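You operate a simulated robot arm through the tools that you are given. There is no shell and no other tool.

Carry out the task below with a simulated robot arm. There is one attempt and no reset: what you move stays moved.

JOB
Put things in order on the top of the small bench. At the end: the green tub stands where the black bag stood; the red bracket from the top of the small bench stands where the green tub stood; the blue gland plate is on the closed black case; the black bag from the top of the small bench stands where the blue gland plate stood; whatever was shut is shut again. Leave all else as you found it, and nothing knocked over.

Only the result counts: the job must be done as asked and must still hold three seconds after the hand-in. Knocking over, shifting, dropping, spilling or breaking anything else fails it.

ROBOT AND FRAMES
A 6-joint arm with a two-finger parallel gripper, fixed in place. Base frame: the origin is at the foot of the arm, x ahead of it, y to its left, z up; the work surface is at about z = 0. Units: m, degrees, N and s.
With the tool pointing down near the work surface it reaches from about 0.12 to 0.5 m from the base axis. Its first joint turns from -72.0 to 72.0 degrees. Payload 0.65 kg.
The TCP is the grasp point between the finger pads, 0.025 m short of the fingertips. In the tool frame z runs along the fingers and y along their closing line. Largest opening 0.076 m; finger width 0.018, thickness 0.01; the body of the gripper, 0.036 by 0.078 m, starts 0.045 m behind the TCP.
Orientation is that of the tool frame in the base frame, as [roll, pitch, yaw] about the fixed x, y, z axes, in that order (R = Rz(yaw) Ry(pitch) Rx(roll)). With the fingers straight down and closing along the base's y, the tool's x points along the base's -x, its y along +y and its z along -z.

CONTROLS
- The arm moves only by the tool drive_tool. Its argument "deltas" is a list of rows, each an object (a shift or turn left out is 0, a gripper value left out holds the last) with "translation": the shift along the base's x, y, z in units of 40 mm (1.0 is 40 mm), a list of three; "dr": the turn, a rotation vector about the base's x, y, z in units of 6 degrees (1.0 is 6 degrees), a list of three; "gripper": the opening, from 0 (shut) to 1 (fully open). In form: [{"translation": [x, y, z], "dr": [ax, ay, az], "gripper": gripper}, ...]. A call has 1 to 20 rows; each row shifts and turns the commanded pose from where the row before left it. A call with a number of a shift or a turn outside -1 to 1 is refused whole. Rows are played at 5 a second. More than 0.05 m and 8.6 degrees between two rows, or a gripper value outside its range, and nothing of the call is played. Where a pose cannot be reached the arm comes as near as it can. A force on the tool above 40 N (or 10 N above the force at the start of the call, whichever is more), or a blocked arm, ends the call early, and 0.2 s more pass. Each finger travels about 0.108 m/s and halts on what it meets, pressing with about 40 N; the grip force reading is that of the motor and also rises with nothing between the fingers. The clock runs only during rows and for 0.2 s after the last one: add rows that do not move to give the fingers time. The reply holds the time, the measured pose of the TCP, the force on the tool along the base axes, the opening and the grip force, in the units named above and with some noise, with the torque about the TCP (base axes, N m) and any sound that the robot's microphone picked up.
- Cameras (640 x 400 px; columns grow to the right, rows downward): "scene" is fixed at [0.0555, 0.2732, 0.403]; the picture's right is [-0.78, -0.63, 0.00], its down [-0.38, 0.47, -0.80] and it looks along [0.51, -0.62, -0.60] (base axes); focal length 214 px, centre (320, 200). "wrist" rides on the gripper at [0.058, 0.011, -0.081] in the tool frame; the picture's right is [-0.18, 0.98, 0.00], its down [-0.75, -0.14, -0.64] and it looks along [-0.63, -0.12, 0.77] (tool axes); focal length 243 px, centre (320, 200). There is no depth. A picture from a camera that has moved, and an enlarged one, comes with that camera's place and axes in the base frame and with its lens.
- snapshot(camera): a new picture of that camera. No time passes.
- inspect(camera, box): a new picture of the part [left, top, right, bottom] of that camera's present view, enlarged. No time passes.
- close_job(): hands the job in; it is judged then, once.

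Places have to be worked out from the pictures, the camera data and where the tool is seen. Open the gripper and draw the arm clear of the work before you hand the job in, unless the task says otherwise.

The tools are called as name(argument=value, ...) on one line, values as JSON. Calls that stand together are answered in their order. drive_tool: Moves the arm, as the interface text tells. Its arguments: {"type":"object","properties":{"deltas":{"type":"array"}},"required":["deltas"]} The other tools are called the same way: snapshot (camera) takes a picture; inspect (camera, box) takes an enlarged picture of a part of a camera's view; close_job () hands the job in.

At the start:

```text
time_s: 0.0
eef_pos: [0.2584, 0.0841, 0.3535]
tcp_rot: [179.9, 0.1, 180.0]
contact_force: [-0.3, -0.6, -0.1]
ft_torque: [0.0, -0.01, -0.02]
width: 0.0758
gripper_force: 0.1
```

scene: 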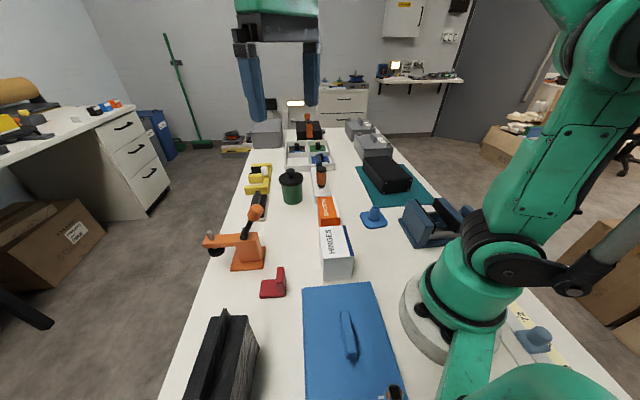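
wrist: 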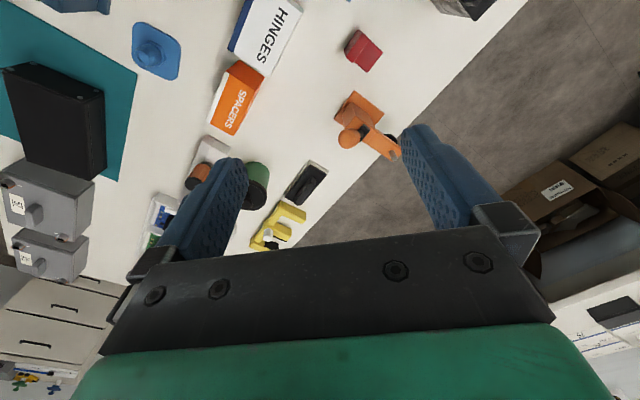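

I'll look at the scene in more detail before moving: the bench shows a blue plate, a black case, a green tub, a red bracket, black items and others.

inspect(camera="scene", box=[180, 100, 340, 200])

inspect(camera="scene", box=[320, 100, 480, 260])

inspect(camera="scene", box=[180, 190, 500, 400])

inspect(camera="wrist", box=[0, 0, 400, 250])

```text
4.00 times, centred on (260, 150) of scene
camera zoom: at [0.0555, 0.2732, 0.403], right [-0.78, -0.63, 0.0], down [-0.38, 0.47, -0.8], along [0.51, -0.62, -0.6], focal length 858 px, centre (560, 400)
```

zoom: 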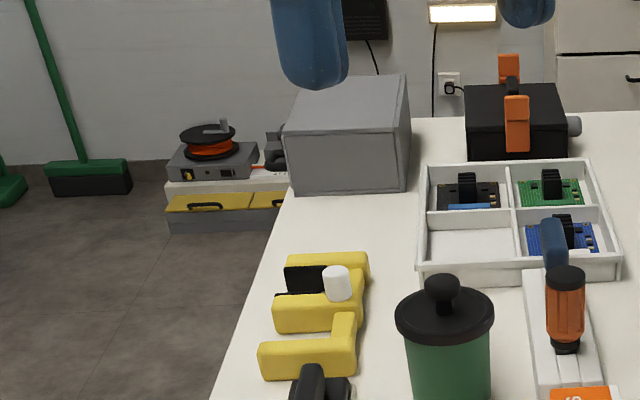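

```text
2.50 times, centred on (400, 180) of scene
camera zoom: at [0.0555, 0.2732, 0.403], right [-0.78, -0.63, 0.0], down [-0.38, 0.47, -0.8], along [0.51, -0.62, -0.6], focal length 536 px, centre (120, 250)
```

zoom: 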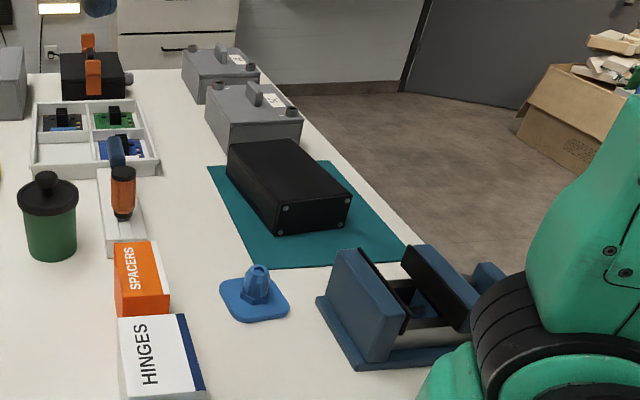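

```text
1.90 times, centred on (340, 295) of scene
camera zoom: at [0.0555, 0.2732, 0.403], right [-0.78, -0.63, 0.0], down [-0.38, 0.47, -0.8], along [0.51, -0.62, -0.6], focal length 408 px, centre (282, 19)
```

zoom: 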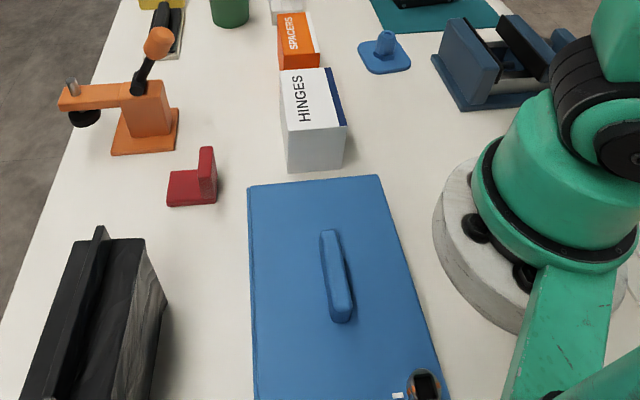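

```text
1.60 times, centred on (200, 125) of wrist
camera zoom: at [0.2002, 0.0947, 0.4355], right [0.18, 0.98, 0.0], down [0.75, -0.14, 0.64], along [0.63, -0.12, -0.77], focal length 388 px, centre (512, 320)
```

zoom: 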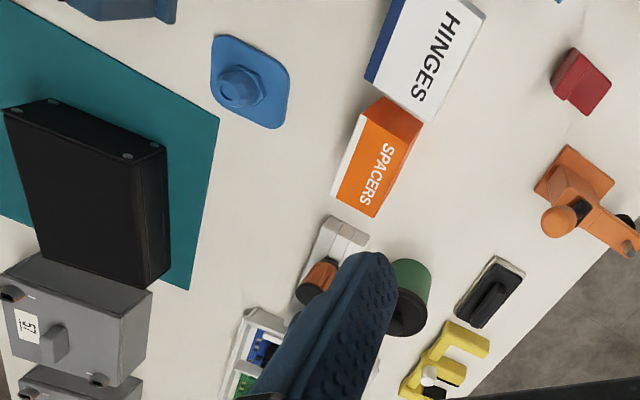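

The gland plate looks to be near (0.22,-0.17), the black case near (0.29,-0.38), the tub near (0.47,-0.09) and a black bag-like object near (0.29,0.27). I'll swing the wrist camera to the left to see the bag area better, staying high.

drive_tool(deltas=[{"translation": [-0.2, 0.3, 0], "dr": [0, 0, 0.8]}, {"translation": [-0.2, 0.3, 0], "dr": [0, 0, 0.8]}, {"translation": [-0.2, 0.3, 0], "dr": [0, 0, 0.8]}, {"translation": [-0.2, 0.3, 0], "dr": [0, 0, 0.8]}, {"translation": [-0.2, 0.3, 0], "dr": [0, 0, 0.8]}, {"translation": [-0.2, 0.3, 0], "dr": [0, 0, 0.8]}, {"translation": [-0.2, 0.3, 0], "dr": [0, 0, 0.8]}, {"translation": [-0.2, 0.3, 0], "dr": [0, 0, 0.8]}])

snapshot(camera="wrist")

snapshot(camera="scene")

```text
time_s: 1.8
eef_pos: [0.1933, 0.1826, 0.3541]
tcp_rot: [179.9, 0.1, -141.5]
contact_force: [-0.1, -0.6, 1.2]
ft_torque: [0.0, 0.03, 0.0]
width: 0.0757
gripper_force: 0.1
```

```text
taken
camera wrist: at [0.1412, 0.153, 0.4361], right [-0.47, 0.88, 0.0], down [0.68, 0.36, 0.64], along [0.57, 0.3, -0.77], focal length 243 px, centre (320, 200)
```

wrist: 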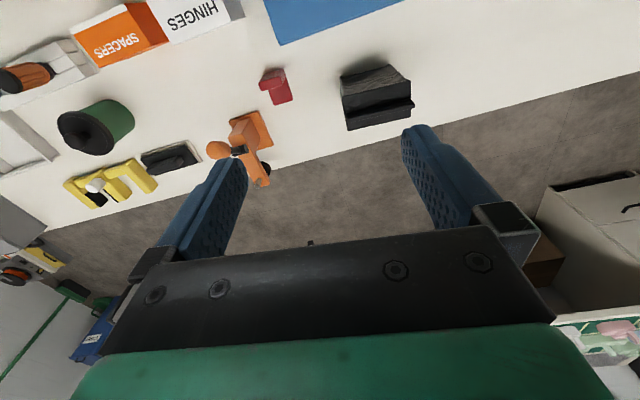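

```text
taken
```

scene: 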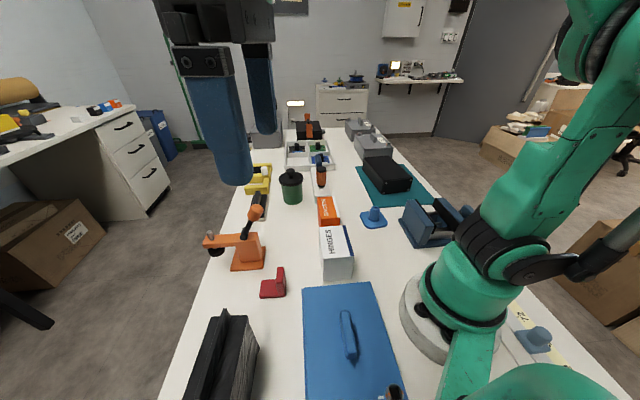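

inspect(camera="wrist", box=[200, 20, 440, 170])

inspect(camera="wrist", box=[0, 0, 240, 200])

inspect(camera="scene", box=[170, 290, 300, 400])

```text
2.67 times, centred on (320, 95) of wrist
camera zoom: at [0.1412, 0.153, 0.4361], right [-0.47, 0.88, 0.0], down [0.68, 0.36, 0.64], along [0.57, 0.3, -0.77], focal length 647 px, centre (320, 480)
```

zoom: 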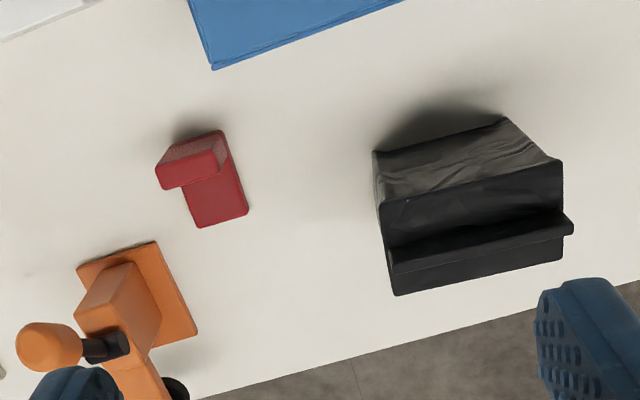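

```text
2.00 times, centred on (120, 100) of wrist
camera zoom: at [0.1412, 0.153, 0.4361], right [-0.47, 0.88, 0.0], down [0.68, 0.36, 0.64], along [0.57, 0.3, -0.77], focal length 485 px, centre (720, 400)
```

zoom: 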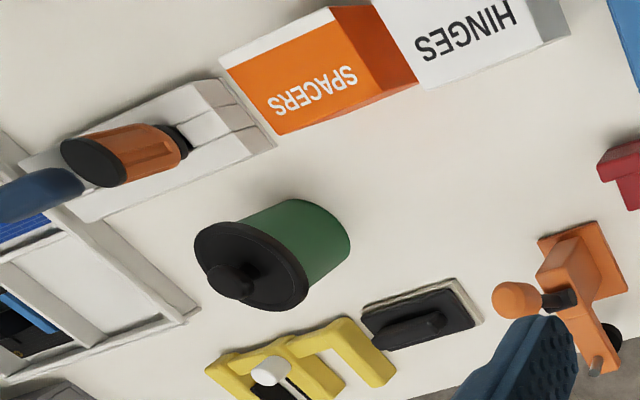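

```text
3.64 times, centred on (235, 345) of scene
camera zoom: at [0.0555, 0.2732, 0.403], right [-0.78, -0.63, 0.0], down [-0.38, 0.47, -0.8], along [0.51, -0.62, -0.6], focal length 780 px, centre (629, -327)
```

zoom: 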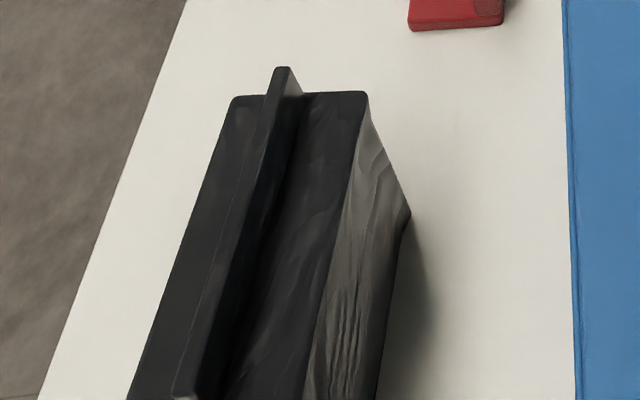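

The black bag measures about 9×5×9.5 cm and stands at about (0.21,0.277), with a ridge along the top up to z≈0.12. Next I swing over to the right side to look closely at the gland plate area.

drive_tool(deltas=[{"translation": [-0.067, -0.442, -0.084], "dr": [0, 0, -0.79]}, {"translation": [-0.067, -0.442, -0.084], "dr": [0, 0, -0.79]}, {"translation": [-0.067, -0.442, -0.084], "dr": [0, 0, -0.79]}, {"translation": [-0.067, -0.442, -0.084], "dr": [0, 0, -0.79]}, {"translation": [-0.067, -0.442, -0.084], "dr": [0, 0, -0.79]}, {"translation": [-0.067, -0.442, -0.084], "dr": [0, 0, -0.79]}, {"translation": [-0.067, -0.442, -0.084], "dr": [0, 0, -0.79]}, {"translation": [-0.067, -0.442, -0.084], "dr": [0, 0, -0.79]}, {"translation": [-0.067, -0.442, -0.084], "dr": [0, 0, -0.79]}, {"translation": [-0.067, -0.442, -0.084], "dr": [0, 0, -0.79]}, {"translation": [-0.067, -0.442, -0.084], "dr": [0, 0, -0.79]}, {"translation": [-0.067, -0.442, -0.084], "dr": [0, 0, -0.79]}, {"translation": [-0.067, -0.442, -0.084], "dr": [0, 0, -0.79]}, {"translation": [-0.067, -0.442, -0.084], "dr": [0, 0, -0.79]}, {"translation": [-0.067, -0.442, -0.084], "dr": [0, 0, -0.79]}, {"translation": [-0.067, -0.442, -0.084], "dr": [0, 0, -0.79]}])

snapshot(camera="wrist")

inspect(camera="wrist", box=[160, 0, 480, 200])

snapshot(camera="scene")

```text
time_s: 5.2
eef_pos: [0.1497, -0.1039, 0.2986]
tcp_rot: [179.9, 0.1, 142.4]
contact_force: [-0.4, -0.3, 0.7]
ft_torque: [-0.03, 0.03, 0.01]
width: 0.0759
gripper_force: 0.1
```

```text
taken
camera wrist: at [0.111, -0.0603, 0.3812], right [0.74, 0.67, 0.0], down [0.51, -0.57, 0.64], along [0.43, -0.48, -0.77], focal length 243 px, centre (320, 200)
```

wrist: 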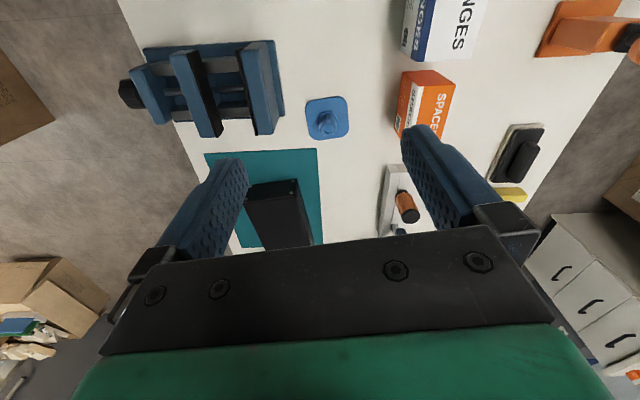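

```text
2.00 times, centred on (320, 100) of wrist
camera zoom: at [0.111, -0.0603, 0.3812], right [0.74, 0.67, 0.0], down [0.51, -0.57, 0.64], along [0.43, -0.48, -0.77], focal length 485 px, centre (320, 400)
```

zoom: 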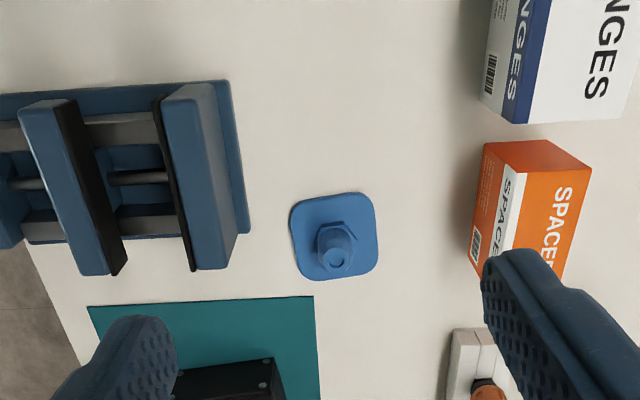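

```text
taken
```

scene: 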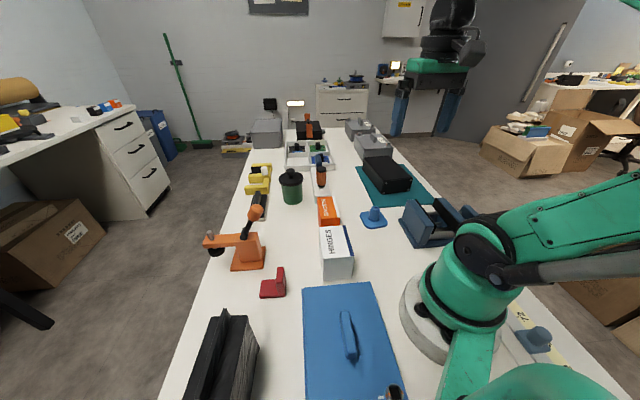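

The plate is at about (0.2206,-0.1645), roughly 6.5 cm square, with the gland top at z≈0.038. I'll take close-ups of the gland's hex and the case before descending.

inspect(camera="wrist", box=[290, 80, 370, 150])

inspect(camera="wrist", box=[190, 140, 350, 260])

inspect(camera="scene", box=[340, 140, 440, 240])

```text
5.71 times, centred on (330, 115) of wrist
camera zoom: at [0.111, -0.0603, 0.3812], right [0.74, 0.67, 0.0], down [0.51, -0.57, 0.64], along [0.43, -0.48, -0.77], focal length 1386 px, centre (263, 686)
```

zoom: 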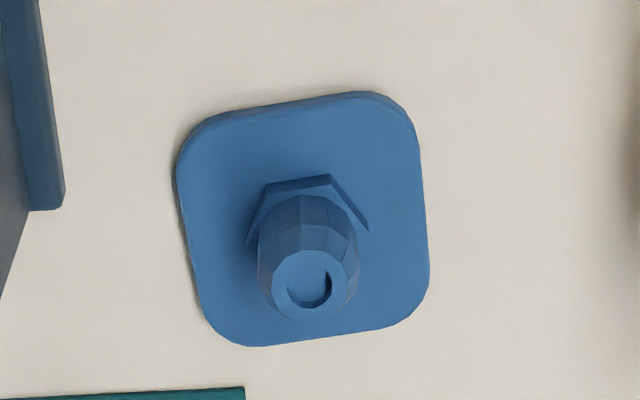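

```text
3.33 times, centred on (270, 200) of wrist
camera zoom: at [0.111, -0.0603, 0.3812], right [0.74, 0.67, 0.0], down [0.51, -0.57, 0.64], along [0.43, -0.48, -0.77], focal length 809 px, centre (487, 200)
```

zoom: 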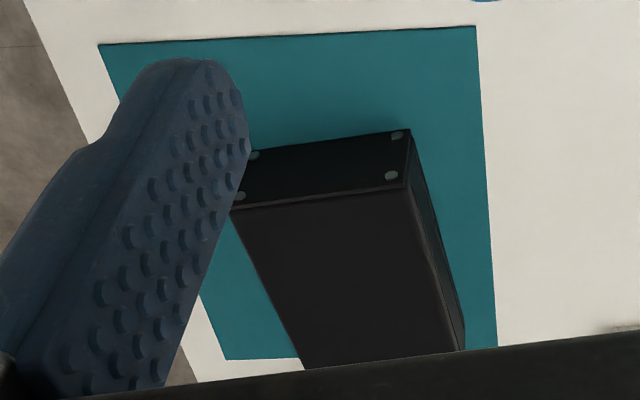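

```text
4.00 times, centred on (390, 190) of scene
camera zoom: at [0.0555, 0.2732, 0.403], right [-0.78, -0.63, 0.0], down [-0.38, 0.47, -0.8], along [0.51, -0.62, -0.6], focal length 858 px, centre (40, 240)
```

zoom: 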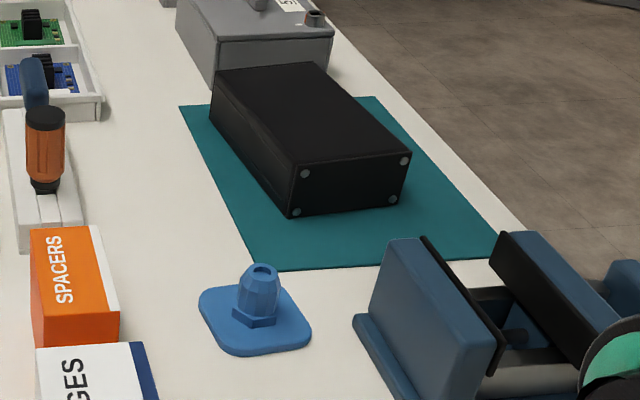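

The case top is at z≈0.053, centred near (0.295,-0.38). I'll turn the gripper 30° so it closes across the hex flats and hover 7 cm above the plate.

drive_tool(deltas=[{"translation": [0.177, -0.1515, -0.4965], "dr": [0, 0, 0.5]}, {"translation": [0.177, -0.1515, -0.4965], "dr": [0, 0, 0.5]}, {"translation": [0.177, -0.1515, -0.4965], "dr": [0, 0, 0.5]}, {"translation": [0.177, -0.1515, -0.4965], "dr": [0, 0, 0.5]}, {"translation": [0.177, -0.1515, -0.4965], "dr": [0, 0, 0.5]}, {"translation": [0.177, -0.1515, -0.4965], "dr": [0, 0, 0.5]}, {"translation": [0.177, -0.1515, -0.4965], "dr": [0, 0, 0.5]}, {"translation": [0.177, -0.1515, -0.4965], "dr": [0, 0, 0.5]}, {"translation": [0.177, -0.1515, -0.4965], "dr": [0, 0, 0.5]}, {"translation": [0.177, -0.1515, -0.4965], "dr": [0, 0, 0.5]}, {"translation": [0, 0, 0]}])

snapshot(camera="wrist")

inspect(camera="scene", box=[300, 120, 460, 260])

```text
time_s: 7.6
eef_pos: [0.2211, -0.1646, 0.1016]
tcp_rot: [179.9, 0.1, 172.6]
contact_force: [-0.5, 1.0, -1.2]
ft_torque: [-0.02, -0.04, -0.01]
width: 0.076
gripper_force: 0.0
```

```text
taken
camera wrist: at [0.1662, -0.1468, 0.183], right [0.31, 0.95, 0.0], down [0.73, -0.24, 0.64], along [0.61, -0.2, -0.77], focal length 243 px, centre (320, 200)
```

wrist: 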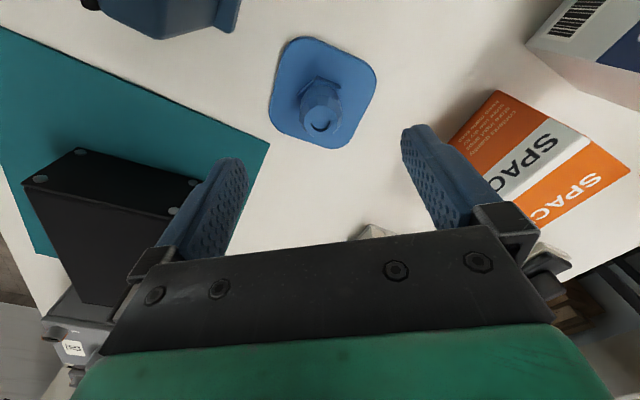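

```text
2.86 times, centred on (380, 190) of scene
camera zoom: at [0.0555, 0.2732, 0.403], right [-0.78, -0.63, 0.0], down [-0.38, 0.47, -0.8], along [0.51, -0.62, -0.6], focal length 613 px, centre (149, 229)
```

zoom: 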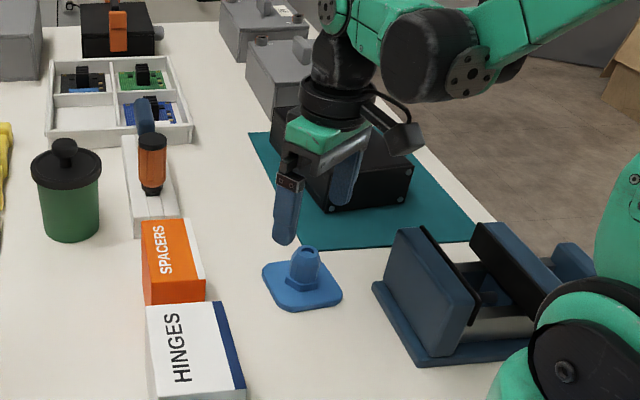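

The gland is right under the TCP (expected pixel ≈(320,122), seen (320,124)). I descend to z≈0.034 and close on the nut.

drive_tool(deltas=[{"translation": [0, 0, -0.42]}, {"translation": [0, 0, -0.42]}, {"translation": [0, 0, -0.42]}, {"translation": [0, 0, -0.42]}, {"translation": [0, 0, 0]}, {"gripper": 0.3}, {"gripper": 0.2}, {"gripper": 0.2}, {"gripper": 0.2}])

snapshot(camera="wrist")

```text
time_s: 9.6
eef_pos: [0.2214, -0.163, 0.0329]
tcp_rot: [179.9, 0.0, 172.6]
contact_force: [-0.5, 0.5, 0.1]
ft_torque: [0.01, 0.02, 0.01]
width: 0.0326
gripper_force: 39.8
```

```text
taken
camera wrist: at [0.1657, -0.1454, 0.1158], right [0.31, 0.95, 0.0], down [0.73, -0.24, 0.64], along [0.61, -0.2, -0.77], focal length 243 px, centre (320, 200)
```

wrist: 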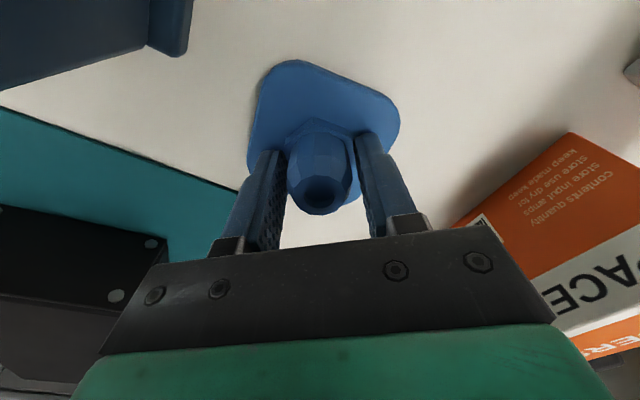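

The nut is gripped at 32.6 mm width. I lift it 10 cm and check that it is hanging level.

drive_tool(deltas=[{"translation": [0, 0, 0.3], "gripper": 0.2}, {"translation": [0, 0, 0.5]}, {"translation": [0, 0, 0.6]}, {"translation": [0, 0, 0.6]}, {"translation": [0, 0, 0.5]}, {"translation": [0, 0, 0]}])

snapshot(camera="wrist")

inspect(camera="scene", box=[300, 120, 460, 260])

```text
time_s: 11.0
eef_pos: [0.2206, -0.1634, 0.1337]
tcp_rot: [179.9, 0.1, 172.6]
contact_force: [0.5, -0.2, -0.3]
ft_torque: [-0.01, 0.0, 0.02]
width: 0.0325
gripper_force: 39.8
```

```text
taken
camera wrist: at [0.1657, -0.1467, 0.2155], right [0.31, 0.95, 0.0], down [0.73, -0.24, 0.64], along [0.61, -0.2, -0.77], focal length 243 px, centre (320, 200)
```

wrist: 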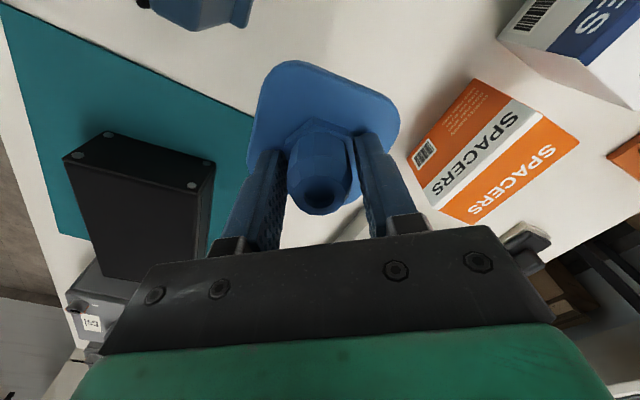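

```text
2.86 times, centred on (380, 190) of scene
camera zoom: at [0.0555, 0.2732, 0.403], right [-0.78, -0.63, 0.0], down [-0.38, 0.47, -0.8], along [0.51, -0.62, -0.6], focal length 613 px, centre (149, 229)
```

zoom: 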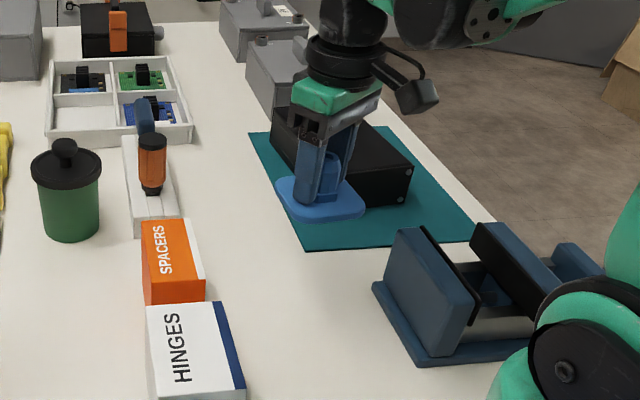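

It hangs level. I carry it above the case to about (0.285,-0.37) at z≈0.15.

drive_tool(deltas=[{"translation": [0.161, -0.5165, 0.04]}, {"translation": [0.161, -0.5165, 0.04]}, {"translation": [0.161, -0.5165, 0.04]}, {"translation": [0.161, -0.5165, 0.04]}, {"translation": [0.161, -0.5165, 0.04]}, {"translation": [0.161, -0.5165, 0.04]}, {"translation": [0.161, -0.5165, 0.04]}, {"translation": [0.161, -0.5165, 0.04]}, {"translation": [0.161, -0.5165, 0.04]}, {"translation": [0.161, -0.5165, 0.04]}, {"translation": [0, 0, 0]}])

snapshot(camera="wrist")

inspect(camera="scene", box=[320, 100, 480, 240])

```text
time_s: 13.4
eef_pos: [0.2861, -0.37, 0.1508]
tcp_rot: [179.9, 0.1, 172.6]
contact_force: [0.1, 0.0, -1.0]
ft_torque: [-0.01, 0.01, 0.04]
width: 0.0321
gripper_force: 39.9
```

```text
taken
camera wrist: at [0.2306, -0.3528, 0.2324], right [0.31, 0.95, 0.0], down [0.73, -0.24, 0.64], along [0.61, -0.2, -0.77], focal length 243 px, centre (320, 200)
```

wrist: 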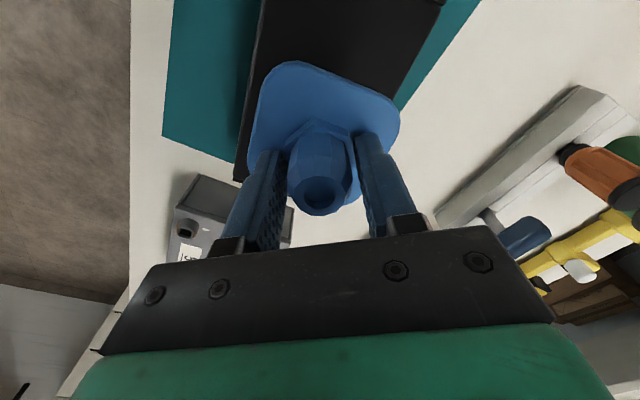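

```text
2.86 times, centred on (400, 170) of scene
camera zoom: at [0.0555, 0.2732, 0.403], right [-0.78, -0.63, 0.0], down [-0.38, 0.47, -0.8], along [0.51, -0.62, -0.6], focal length 613 px, centre (91, 286)
```

zoom: 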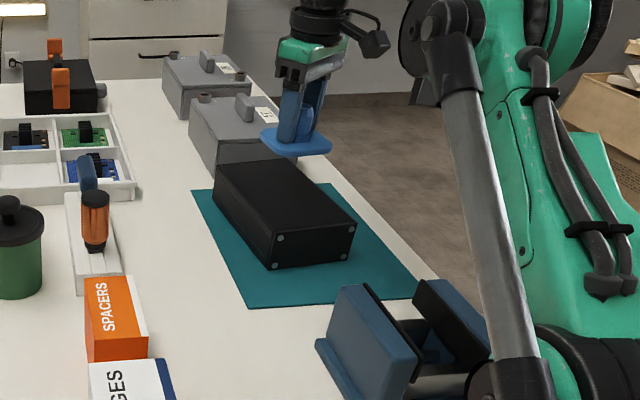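

The plate is over the case, whose corners agree with my estimate. I lower it gently until contact.

drive_tool(deltas=[{"translation": [0, 0, -0.4]}, {"translation": [0, 0, -0.4]}, {"translation": [0, 0, -0.4]}, {"translation": [0, 0, -0.2]}, {"translation": [0, 0, -0.1]}, {"translation": [0, 0, 0]}])

inspect(camera="scene", box=[350, 130, 430, 200])

```text
time_s: 14.8
eef_pos: [0.2854, -0.3709, 0.0908]
tcp_rot: [179.9, 0.1, 172.6]
contact_force: [-0.4, 0.1, -1.2]
ft_torque: [0.0, 0.03, -0.03]
width: 0.0323
gripper_force: 40.1
```

```text
5.71 times, centred on (390, 165) of scene
camera zoom: at [0.0555, 0.2732, 0.403], right [-0.78, -0.63, 0.0], down [-0.38, 0.47, -0.8], along [0.51, -0.62, -0.6], focal length 1226 px, centre (-80, 400)
```

zoom: 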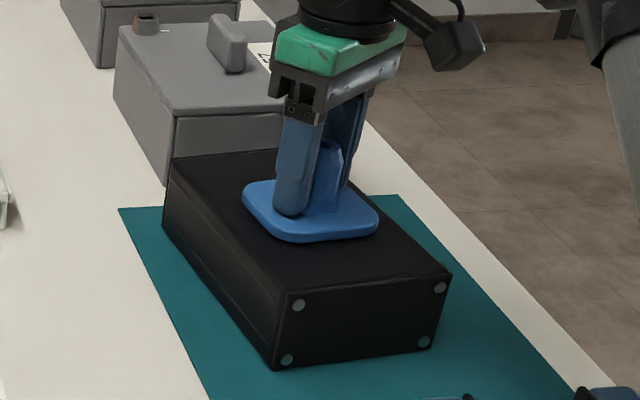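

The plate is a few millimetres above the case. I step down in 1 mm increments, watching the force.

drive_tool(deltas=[{"translation": [0, 0, -0.03]}, {"translation": [0, 0, -0.03]}, {"translation": [0, 0, -0.03]}, {"translation": [0, 0, 0]}])

```text
time_s: 15.5
eef_pos: [0.2849, -0.3696, 0.0881]
tcp_rot: [179.9, 0.1, 172.6]
contact_force: [1.3, 1.5, 11.6]
ft_torque: [-0.04, 0.01, -0.04]
width: 0.0323
gripper_force: 40.1
stopped in row 3: the force on the tool passed its limit at 40 N (the readings are from after the stop); the commanded pose is now the measured one
```

Contact at TCP z≈0.088, so the case top is at ≈0.055. I release and rise.

drive_tool(deltas=[{"translation": [0, 0, 0.01], "gripper": 0.45}, {"gripper": 0.6}, {"gripper": 0.75}, {"translation": [0, 0, 0]}, {"translation": [0, 0, 0.3]}, {"translation": [0, 0, 0.6]}, {"translation": [0, 0, 0.8]}, {"translation": [0, 0, 0.8]}])

inspect(camera="scene", box=[350, 130, 430, 200])

snapshot(camera="wrist")

```text
time_s: 17.3
eef_pos: [0.2845, -0.3717, 0.1887]
tcp_rot: [180.0, 0.1, 172.6]
contact_force: [-0.1, 0.4, -0.1]
ft_torque: [-0.01, -0.02, 0.01]
width: 0.0571
gripper_force: 0.1
```

```text
5.71 times, centred on (390, 165) of scene
camera zoom: at [0.0555, 0.2732, 0.403], right [-0.78, -0.63, 0.0], down [-0.38, 0.47, -0.8], along [0.51, -0.62, -0.6], focal length 1226 px, centre (-80, 400)
```

zoom: 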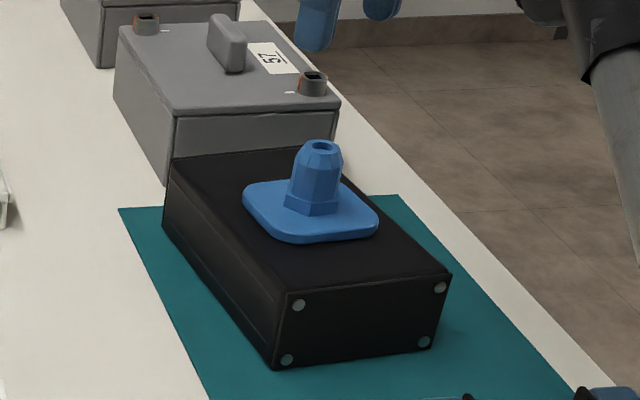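

```text
taken
camera wrist: at [0.2291, -0.3548, 0.2706], right [0.31, 0.95, 0.0], down [0.73, -0.24, 0.64], along [0.61, -0.2, -0.77], focal length 243 px, centre (320, 200)
```

wrist: 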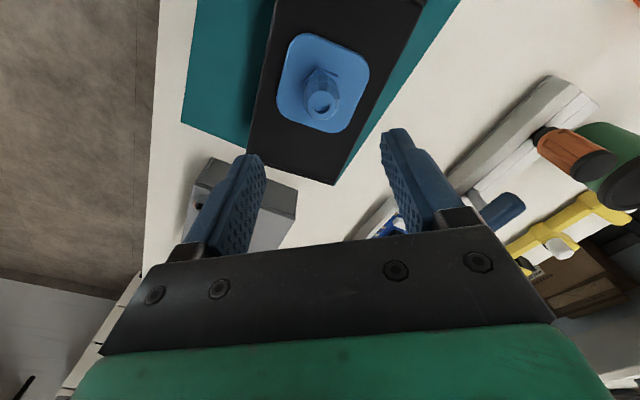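

The gland plate rests flat on the case. Now I lift and swing over to the black bag, turning the tool so that the fingers will straddle its top ridge.

drive_tool(deltas=[{"translation": [0, 0, 0.9], "gripper": 1.0}, {"translation": [0, 0, 0.9]}, {"translation": [0, 0, 0.9]}, {"translation": [-0.0727, 0.6246, 0], "dr": [0, 0, 0.892]}, {"translation": [-0.0727, 0.6246, 0], "dr": [0, 0, 0.892]}, {"translation": [-0.0727, 0.6246, 0], "dr": [0, 0, 0.892]}, {"translation": [-0.0727, 0.6246, 0], "dr": [0, 0, 0.892]}, {"translation": [-0.0727, 0.6246, 0], "dr": [0, 0, 0.892]}, {"translation": [-0.0727, 0.6246, 0], "dr": [0, 0, 0.892]}, {"translation": [-0.0727, 0.6246, 0], "dr": [0, 0, 0.892]}, {"translation": [-0.0727, 0.6246, 0], "dr": [0, 0, 0.892]}, {"translation": [-0.0727, 0.6246, 0], "dr": [0, 0, 0.892]}, {"translation": [-0.0727, 0.6246, 0], "dr": [0, 0, 0.892]}, {"translation": [-0.0727, 0.6246, 0], "dr": [0, 0, 0.892]}, {"translation": [-0.0727, 0.6246, 0], "dr": [0, 0, 0.892]}, {"translation": [-0.0727, 0.6246, 0], "dr": [0, 0, 0.892]}])

drive_tool(deltas=[{"translation": [-0.0727, 0.6246, 0], "dr": [0, 0, 0.892]}, {"translation": [-0.0727, 0.6246, 0], "dr": [0, 0, 0.892]}, {"translation": [-0.0727, 0.6246, 0], "dr": [0, 0, 0.892]}, {"translation": [-0.0727, 0.6246, 0], "dr": [0, 0, 0.892]}, {"translation": [-0.0727, 0.6246, 0], "dr": [0, 0, 0.892]}, {"translation": [-0.0727, 0.6246, 0], "dr": [0, 0, 0.892]}, {"translation": [-0.0727, 0.6246, 0], "dr": [0, 0, 0.892]}, {"translation": [-0.0727, 0.6246, 0], "dr": [0, 0, 0.892]}, {"translation": [-0.0727, 0.6246, 0], "dr": [0, 0, 0.892]}, {"translation": [-0.0727, 0.6246, 0], "dr": [0, 0, 0.892]}, {"translation": [-0.0727, 0.6246, 0], "dr": [0, 0, 0.892]}, {"translation": [-0.0727, 0.6246, 0], "dr": [0, 0, 0.892]}, {"translation": [-0.0727, 0.6246, 0], "dr": [0, 0, 0.892]}, {"translation": [0, 0, 0]}])

snapshot(camera="wrist")

snapshot(camera="scene")

```text
time_s: 20.7
eef_pos: [0.2252, -0.0188, 0.2564]
tcp_rot: [179.9, 0.2, -117.8]
contact_force: [-0.5, 0.9, -0.3]
ft_torque: [-0.02, 0.02, -0.01]
width: 0.0761
gripper_force: 0.1
out of reach, approached as far as the arm can: row 1, 2, 3
```

```text
time_s: 23.7
eef_pos: [0.1901, 0.306, 0.2576]
tcp_rot: [179.8, 0.1, -48.2]
contact_force: [0.9, 0.8, -0.6]
ft_torque: [-0.01, 0.01, -0.02]
width: 0.0764
gripper_force: 0.1
```

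```text
taken
camera wrist: at [0.2217, 0.255, 0.3381], right [-0.86, -0.52, 0.0], down [-0.39, 0.66, 0.64], along [-0.33, 0.55, -0.77], focal length 243 px, centre (320, 200)
```

wrist: 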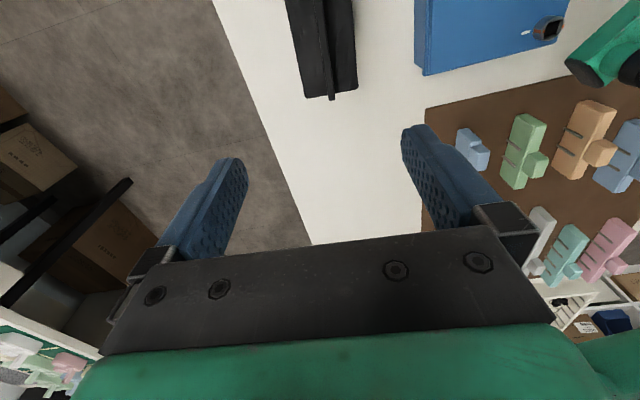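

```text
taken
```

scene: 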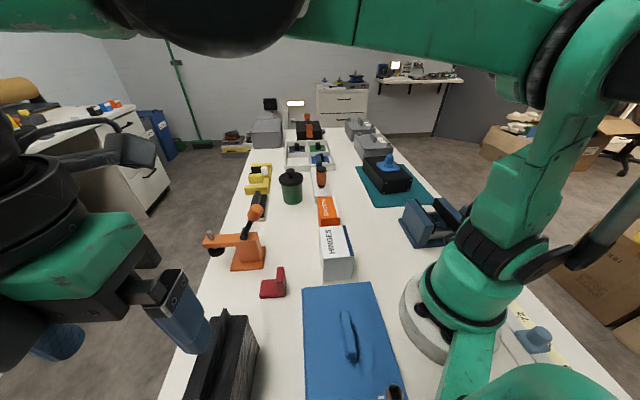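

The bag's end and ridge confirm its centre at ≈(0.2065,0.2765) with its long axis at ~131°. I move over the centre and down to z=0.19.

drive_tool(deltas=[{"translation": [0.1, -0.185, -0.42]}, {"translation": [0.1, -0.185, -0.42]}, {"translation": [0.1, -0.185, -0.42]}, {"translation": [0.1, -0.185, -0.42]}, {"translation": [0, 0, 0]}])

snapshot(camera="wrist")

inspect(camera="scene", box=[120, 200, 320, 400])

```text
time_s: 24.9
eef_pos: [0.2063, 0.2753, 0.1891]
tcp_rot: [180.0, 0.2, -48.3]
contact_force: [-0.4, 0.0, 0.2]
ft_torque: [-0.01, 0.0, -0.03]
width: 0.076
gripper_force: 0.0
```

```text
taken
camera wrist: at [0.2379, 0.2248, 0.2711], right [-0.86, -0.52, 0.0], down [-0.39, 0.66, 0.64], along [-0.33, 0.55, -0.77], focal length 243 px, centre (320, 200)
```

wrist: 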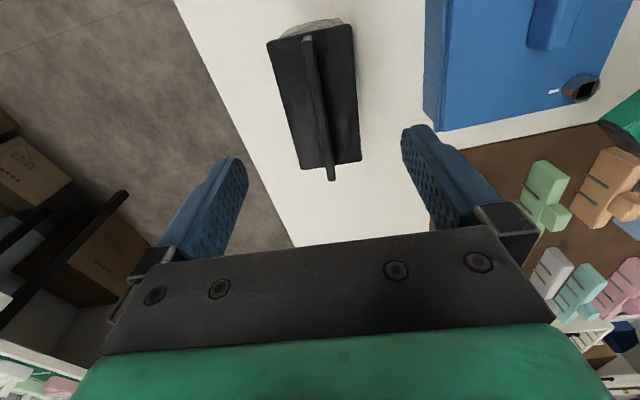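

```text
2.00 times, centred on (220, 300) of scene
camera zoom: at [0.0555, 0.2732, 0.403], right [-0.78, -0.63, 0.0], down [-0.38, 0.47, -0.8], along [0.51, -0.62, -0.6], focal length 429 px, centre (520, 0)
```

zoom: 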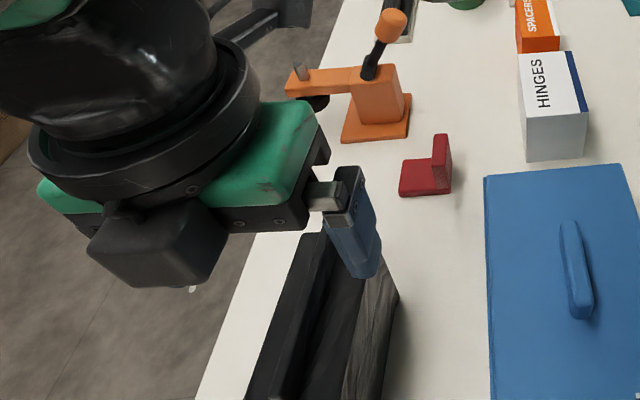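

The ridge runs from (0.235,0.242) to (0.175,0.311), centred under the tool. I descend so the fingertips end just above the body's top.

drive_tool(deltas=[{"translation": [-0.03, 0.04, -0.4], "dr": [0, 0, -0.15]}, {"translation": [0, 0, -0.4]}, {"translation": [0, 0, -0.4]}, {"translation": [0, 0, -0.35]}, {"translation": [0, 0, 0]}])

snapshot(camera="wrist")

inspect(camera="scene", box=[160, 260, 300, 400])

```text
time_s: 26.1
eef_pos: [0.2052, 0.2791, 0.1271]
tcp_rot: [179.8, 0.1, -49.2]
contact_force: [-0.1, -0.2, -0.7]
ft_torque: [0.0, -0.02, 0.01]
width: 0.0761
gripper_force: 0.0
```

```text
taken
camera wrist: at [0.2363, 0.226, 0.2084], right [-0.86, -0.5, 0.0], down [-0.38, 0.66, 0.64], along [-0.33, 0.56, -0.77], focal length 243 px, centre (320, 200)
```

wrist: 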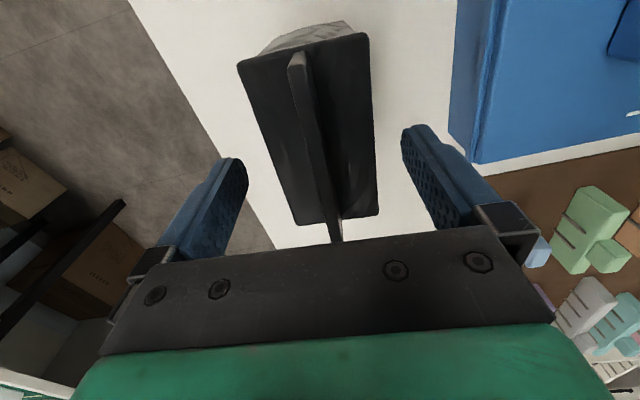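

```text
2.86 times, centred on (230, 330) of scene
camera zoom: at [0.0555, 0.2732, 0.403], right [-0.78, -0.63, 0.0], down [-0.38, 0.47, -0.8], along [0.51, -0.62, -0.6], focal length 613 px, centre (577, -171)
```

zoom: 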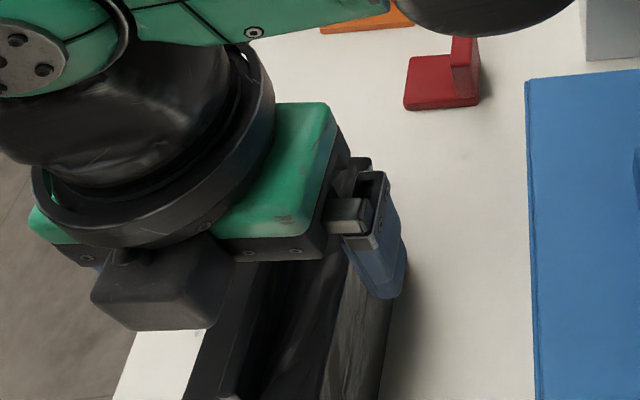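

The ridge is centred between the fingers. I go down 5 mm more and close on it.

drive_tool(deltas=[{"translation": [0, 0, -0.06]}, {"translation": [0, 0, -0.06]}, {"translation": [0, 0, 0]}, {"gripper": 0.5}, {"gripper": 0.25}, {"gripper": 0.05}, {"gripper": 0.0}, {"gripper": 0.0}])

snapshot(camera="wrist")

```text
time_s: 27.9
eef_pos: [0.2044, 0.2781, 0.1217]
tcp_rot: [179.8, 0.1, -49.3]
contact_force: [-0.2, 0.8, -0.4]
ft_torque: [0.0, 0.02, -0.01]
width: 0.0491
gripper_force: 40.0
```

```text
taken
camera wrist: at [0.2358, 0.2258, 0.2037], right [-0.86, -0.5, 0.0], down [-0.38, 0.66, 0.64], along [-0.33, 0.56, -0.77], focal length 243 px, centre (320, 200)
```

wrist: 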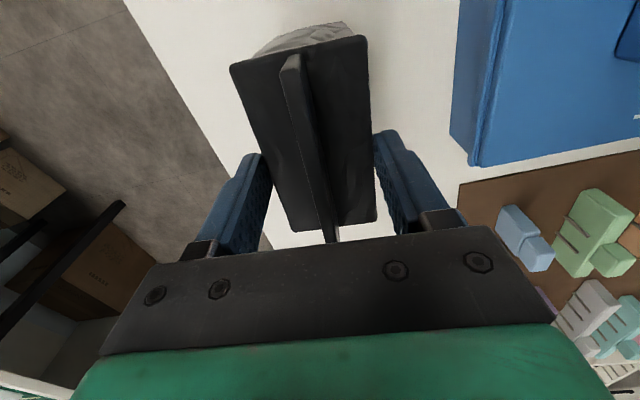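

Fingers stopped at 49 mm, i.e. on the body's top edge with little overlap. I reopen, descend to TCP z≈0.092 (the palm still clears the ridge) and grip the body properly.

drive_tool(deltas=[{"gripper": 0.8}, {"gripper": 1.0}, {"translation": [0, 0, 0]}, {"translation": [0, 0, -0.25]}, {"translation": [0, 0, -0.25]}, {"translation": [0, 0, -0.2]}, {"translation": [0, 0, 0]}, {"gripper": 0.75}, {"gripper": 0.6}, {"gripper": 0.5}, {"gripper": 0.5}, {"gripper": 0.5}])

snapshot(camera="wrist")

inspect(camera="scene", box=[160, 260, 300, 400])

```text
time_s: 30.5
eef_pos: [0.2042, 0.2782, 0.0938]
tcp_rot: [179.8, 0.1, -49.2]
contact_force: [0.3, -0.2, 0.1]
ft_torque: [-0.05, 0.0, 0.03]
width: 0.0495
gripper_force: 39.5
```

```text
taken
camera wrist: at [0.2357, 0.2261, 0.1752], right [-0.86, -0.5, 0.0], down [-0.38, 0.66, 0.64], along [-0.33, 0.56, -0.77], focal length 243 px, centre (320, 200)
```

wrist: 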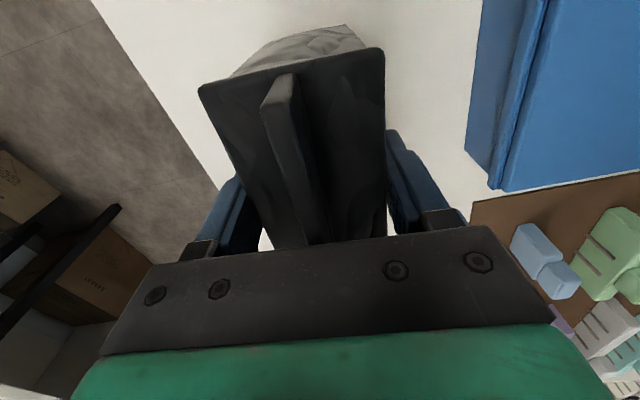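

```text
2.86 times, centred on (230, 330) of scene
camera zoom: at [0.0555, 0.2732, 0.403], right [-0.78, -0.63, 0.0], down [-0.38, 0.47, -0.8], along [0.51, -0.62, -0.6], focal length 613 px, centre (577, -171)
```

zoom: 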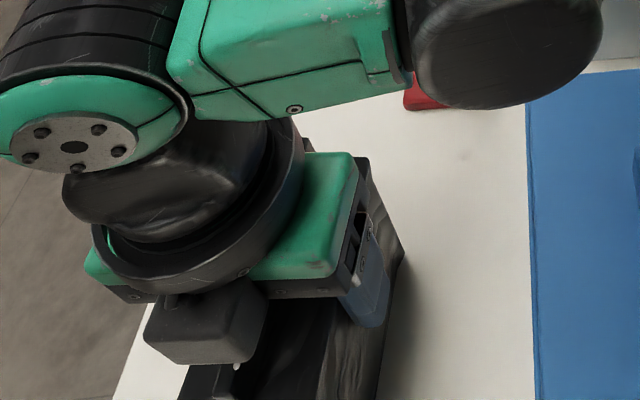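

Gripped at 49.5 mm with a deep overlap. I lift gently and check.

drive_tool(deltas=[{"translation": [0, 0, 0.15], "gripper": 0.45}, {"translation": [0, 0, 0.3]}, {"translation": [0, 0, 0.3]}, {"translation": [0, 0, 0]}])

snapshot(camera="wrist")

snapshot(camera="scene")

```text
time_s: 31.5
eef_pos: [0.2045, 0.2787, 0.1242]
tcp_rot: [179.9, 0.1, -49.1]
contact_force: [0.9, 0.6, -1.3]
ft_torque: [0.0, 0.0, -0.01]
width: 0.0494
gripper_force: 40.2
```

```text
taken
camera wrist: at [0.2354, 0.2266, 0.2062], right [-0.86, -0.5, 0.0], down [-0.38, 0.66, 0.64], along [-0.33, 0.56, -0.77], focal length 243 px, centre (320, 200)
```

wrist: 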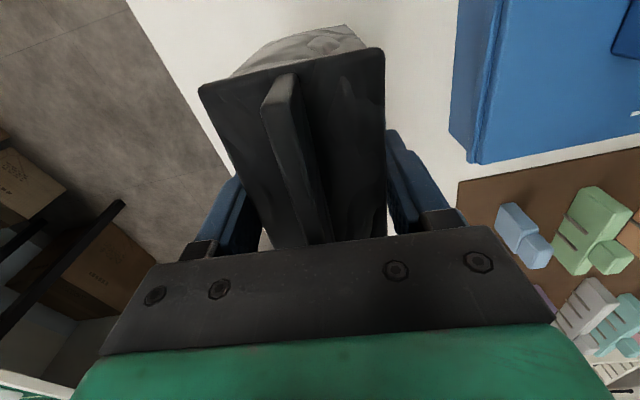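

```text
taken
```

scene: 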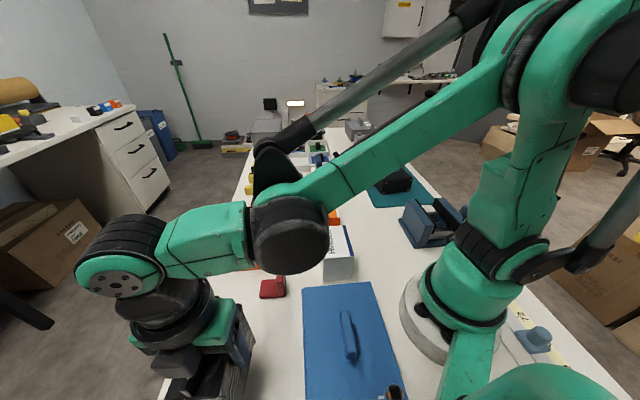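

No slip; the bag's centre coincides with the TCP. I raise it to z≈0.28, then swing on an arc to above the old gland-plate spot, turning -90° along the way.

drive_tool(deltas=[{"translation": [0, 0, 0.6], "gripper": 0.45}, {"translation": [0, 0, 0.8]}, {"translation": [0, 0, 0.8]}, {"translation": [0, 0, 0.8]}, {"translation": [0, 0, 0.8]}, {"translation": [0, 0, 0]}])

drive_tool(deltas=[{"translation": [0.174, -0.684, 0], "dr": [0, 0, -0.94]}, {"translation": [0.174, -0.684, 0], "dr": [0, 0, -0.94]}, {"translation": [0.174, -0.684, 0], "dr": [0, 0, -0.94]}, {"translation": [0.174, -0.684, 0], "dr": [0, 0, -0.94]}, {"translation": [0.174, -0.684, 0], "dr": [0, 0, -0.94]}, {"translation": [0.174, -0.684, 0], "dr": [0, 0, -0.94]}, {"translation": [0.174, -0.684, 0], "dr": [0, 0, -0.94]}, {"translation": [0.174, -0.684, 0], "dr": [0, 0, -0.94]}, {"translation": [-0.121, -0.7, 0], "dr": [0, 0, -0.94]}, {"translation": [-0.121, -0.7, 0], "dr": [0, 0, -0.94]}, {"translation": [-0.121, -0.7, 0], "dr": [0, 0, -0.94]}, {"translation": [-0.121, -0.7, 0], "dr": [0, 0, -0.94]}, {"translation": [-0.121, -0.7, 0], "dr": [0, 0, -0.94]}, {"translation": [-0.121, -0.7, 0], "dr": [0, 0, -0.94]}, {"translation": [-0.121, -0.7, 0], "dr": [0, 0, -0.94]}, {"translation": [-0.121, -0.7, 0], "dr": [0, 0, -0.94]}, {"translation": [0, 0, 0]}])

snapshot(camera="wrist")

snapshot(camera="scene")

```text
time_s: 32.9
eef_pos: [0.2039, 0.2783, 0.2763]
tcp_rot: [179.9, 0.2, -49.2]
contact_force: [-0.5, 0.4, -1.7]
ft_torque: [0.01, 0.01, 0.02]
width: 0.0495
gripper_force: 39.9
```

```text
time_s: 36.5
eef_pos: [0.2233, -0.1652, 0.2758]
tcp_rot: [179.9, 0.1, -139.5]
contact_force: [0.3, -0.3, -0.8]
ft_torque: [0.02, -0.03, 0.03]
width: 0.0495
gripper_force: 40.5
```

```text
taken
camera wrist: at [0.1729, -0.1959, 0.3583], right [-0.5, 0.87, 0.0], down [0.66, 0.38, 0.64], along [0.56, 0.32, -0.77], focal length 243 px, centre (320, 200)
```

wrist: 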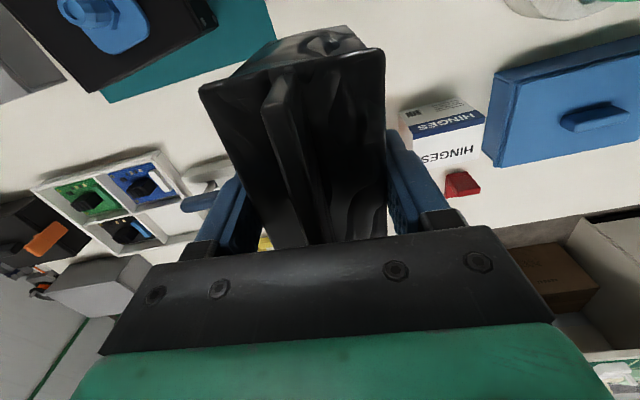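

```text
taken
```

scene: 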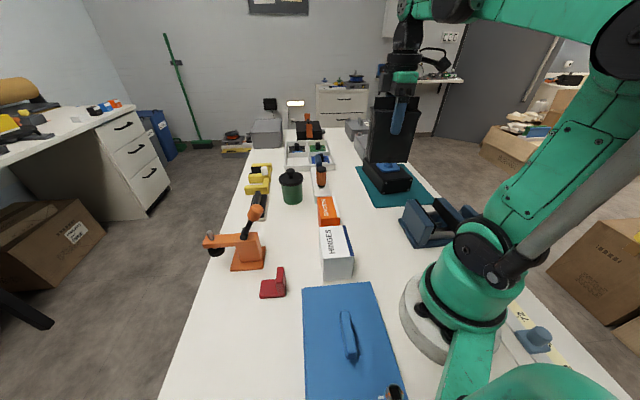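

I'm above the old gland-plate spot. I correct the xy slightly and descend to just above the table, then look.

drive_tool(deltas=[{"translation": [-0.05, 0.03, -0.6]}, {"translation": [0, 0, -0.6]}, {"translation": [0, 0, -0.6]}, {"translation": [0, 0, -0.6]}, {"translation": [0, 0, -0.6]}, {"translation": [0, 0, -0.6]}, {"translation": [0, 0, -0.4]}, {"translation": [0, 0, 0]}])

snapshot(camera="wrist")

inspect(camera="scene", box=[310, 120, 470, 280])

```text
time_s: 38.3
eef_pos: [0.2208, -0.1629, 0.1157]
tcp_rot: [179.9, 0.0, -139.5]
contact_force: [0.1, -0.4, -1.3]
ft_torque: [-0.02, 0.02, 0.07]
width: 0.0497
gripper_force: 40.1
```

```text
taken
camera wrist: at [0.1703, -0.1942, 0.1979], right [-0.5, 0.87, 0.0], down [0.66, 0.38, 0.64], along [0.56, 0.32, -0.77], focal length 243 px, centre (320, 200)
```

wrist: 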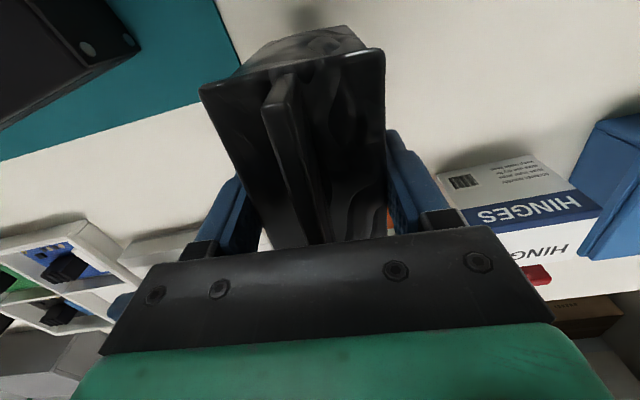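

```text
2.50 times, centred on (390, 200) of scene
camera zoom: at [0.0555, 0.2732, 0.403], right [-0.78, -0.63, 0.0], down [-0.38, 0.47, -0.8], along [0.51, -0.62, -0.6], focal length 536 px, centre (145, 200)
```

zoom: 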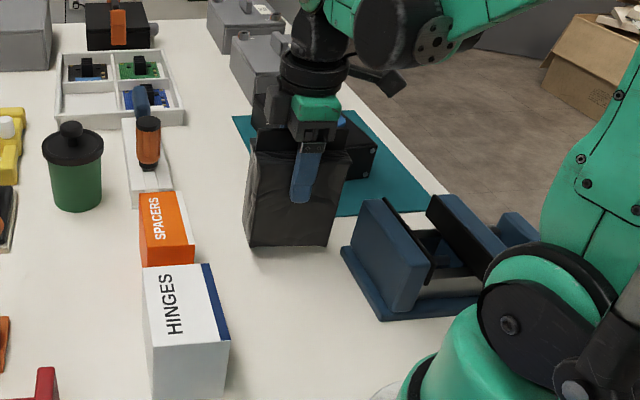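

The way is clear on all sides (vise, mat, boxes). I lower the rest of the way and feel for contact.

drive_tool(deltas=[{"translation": [0.0, -0.02, -0.25]}, {"translation": [0, 0, -0.18]}, {"translation": [0, 0, 0]}, {"translation": [0, 0, -0.03]}, {"translation": [0, 0, -0.03]}, {"translation": [0, 0, -0.03]}, {"translation": [0, 0, -0.03]}])

```text
time_s: 39.9
eef_pos: [0.2186, -0.1637, 0.0938]
tcp_rot: [179.9, 0.1, -139.5]
contact_force: [0.9, -0.2, -0.8]
ft_torque: [0.0, -0.02, 0.03]
width: 0.0495
gripper_force: 40.4
```

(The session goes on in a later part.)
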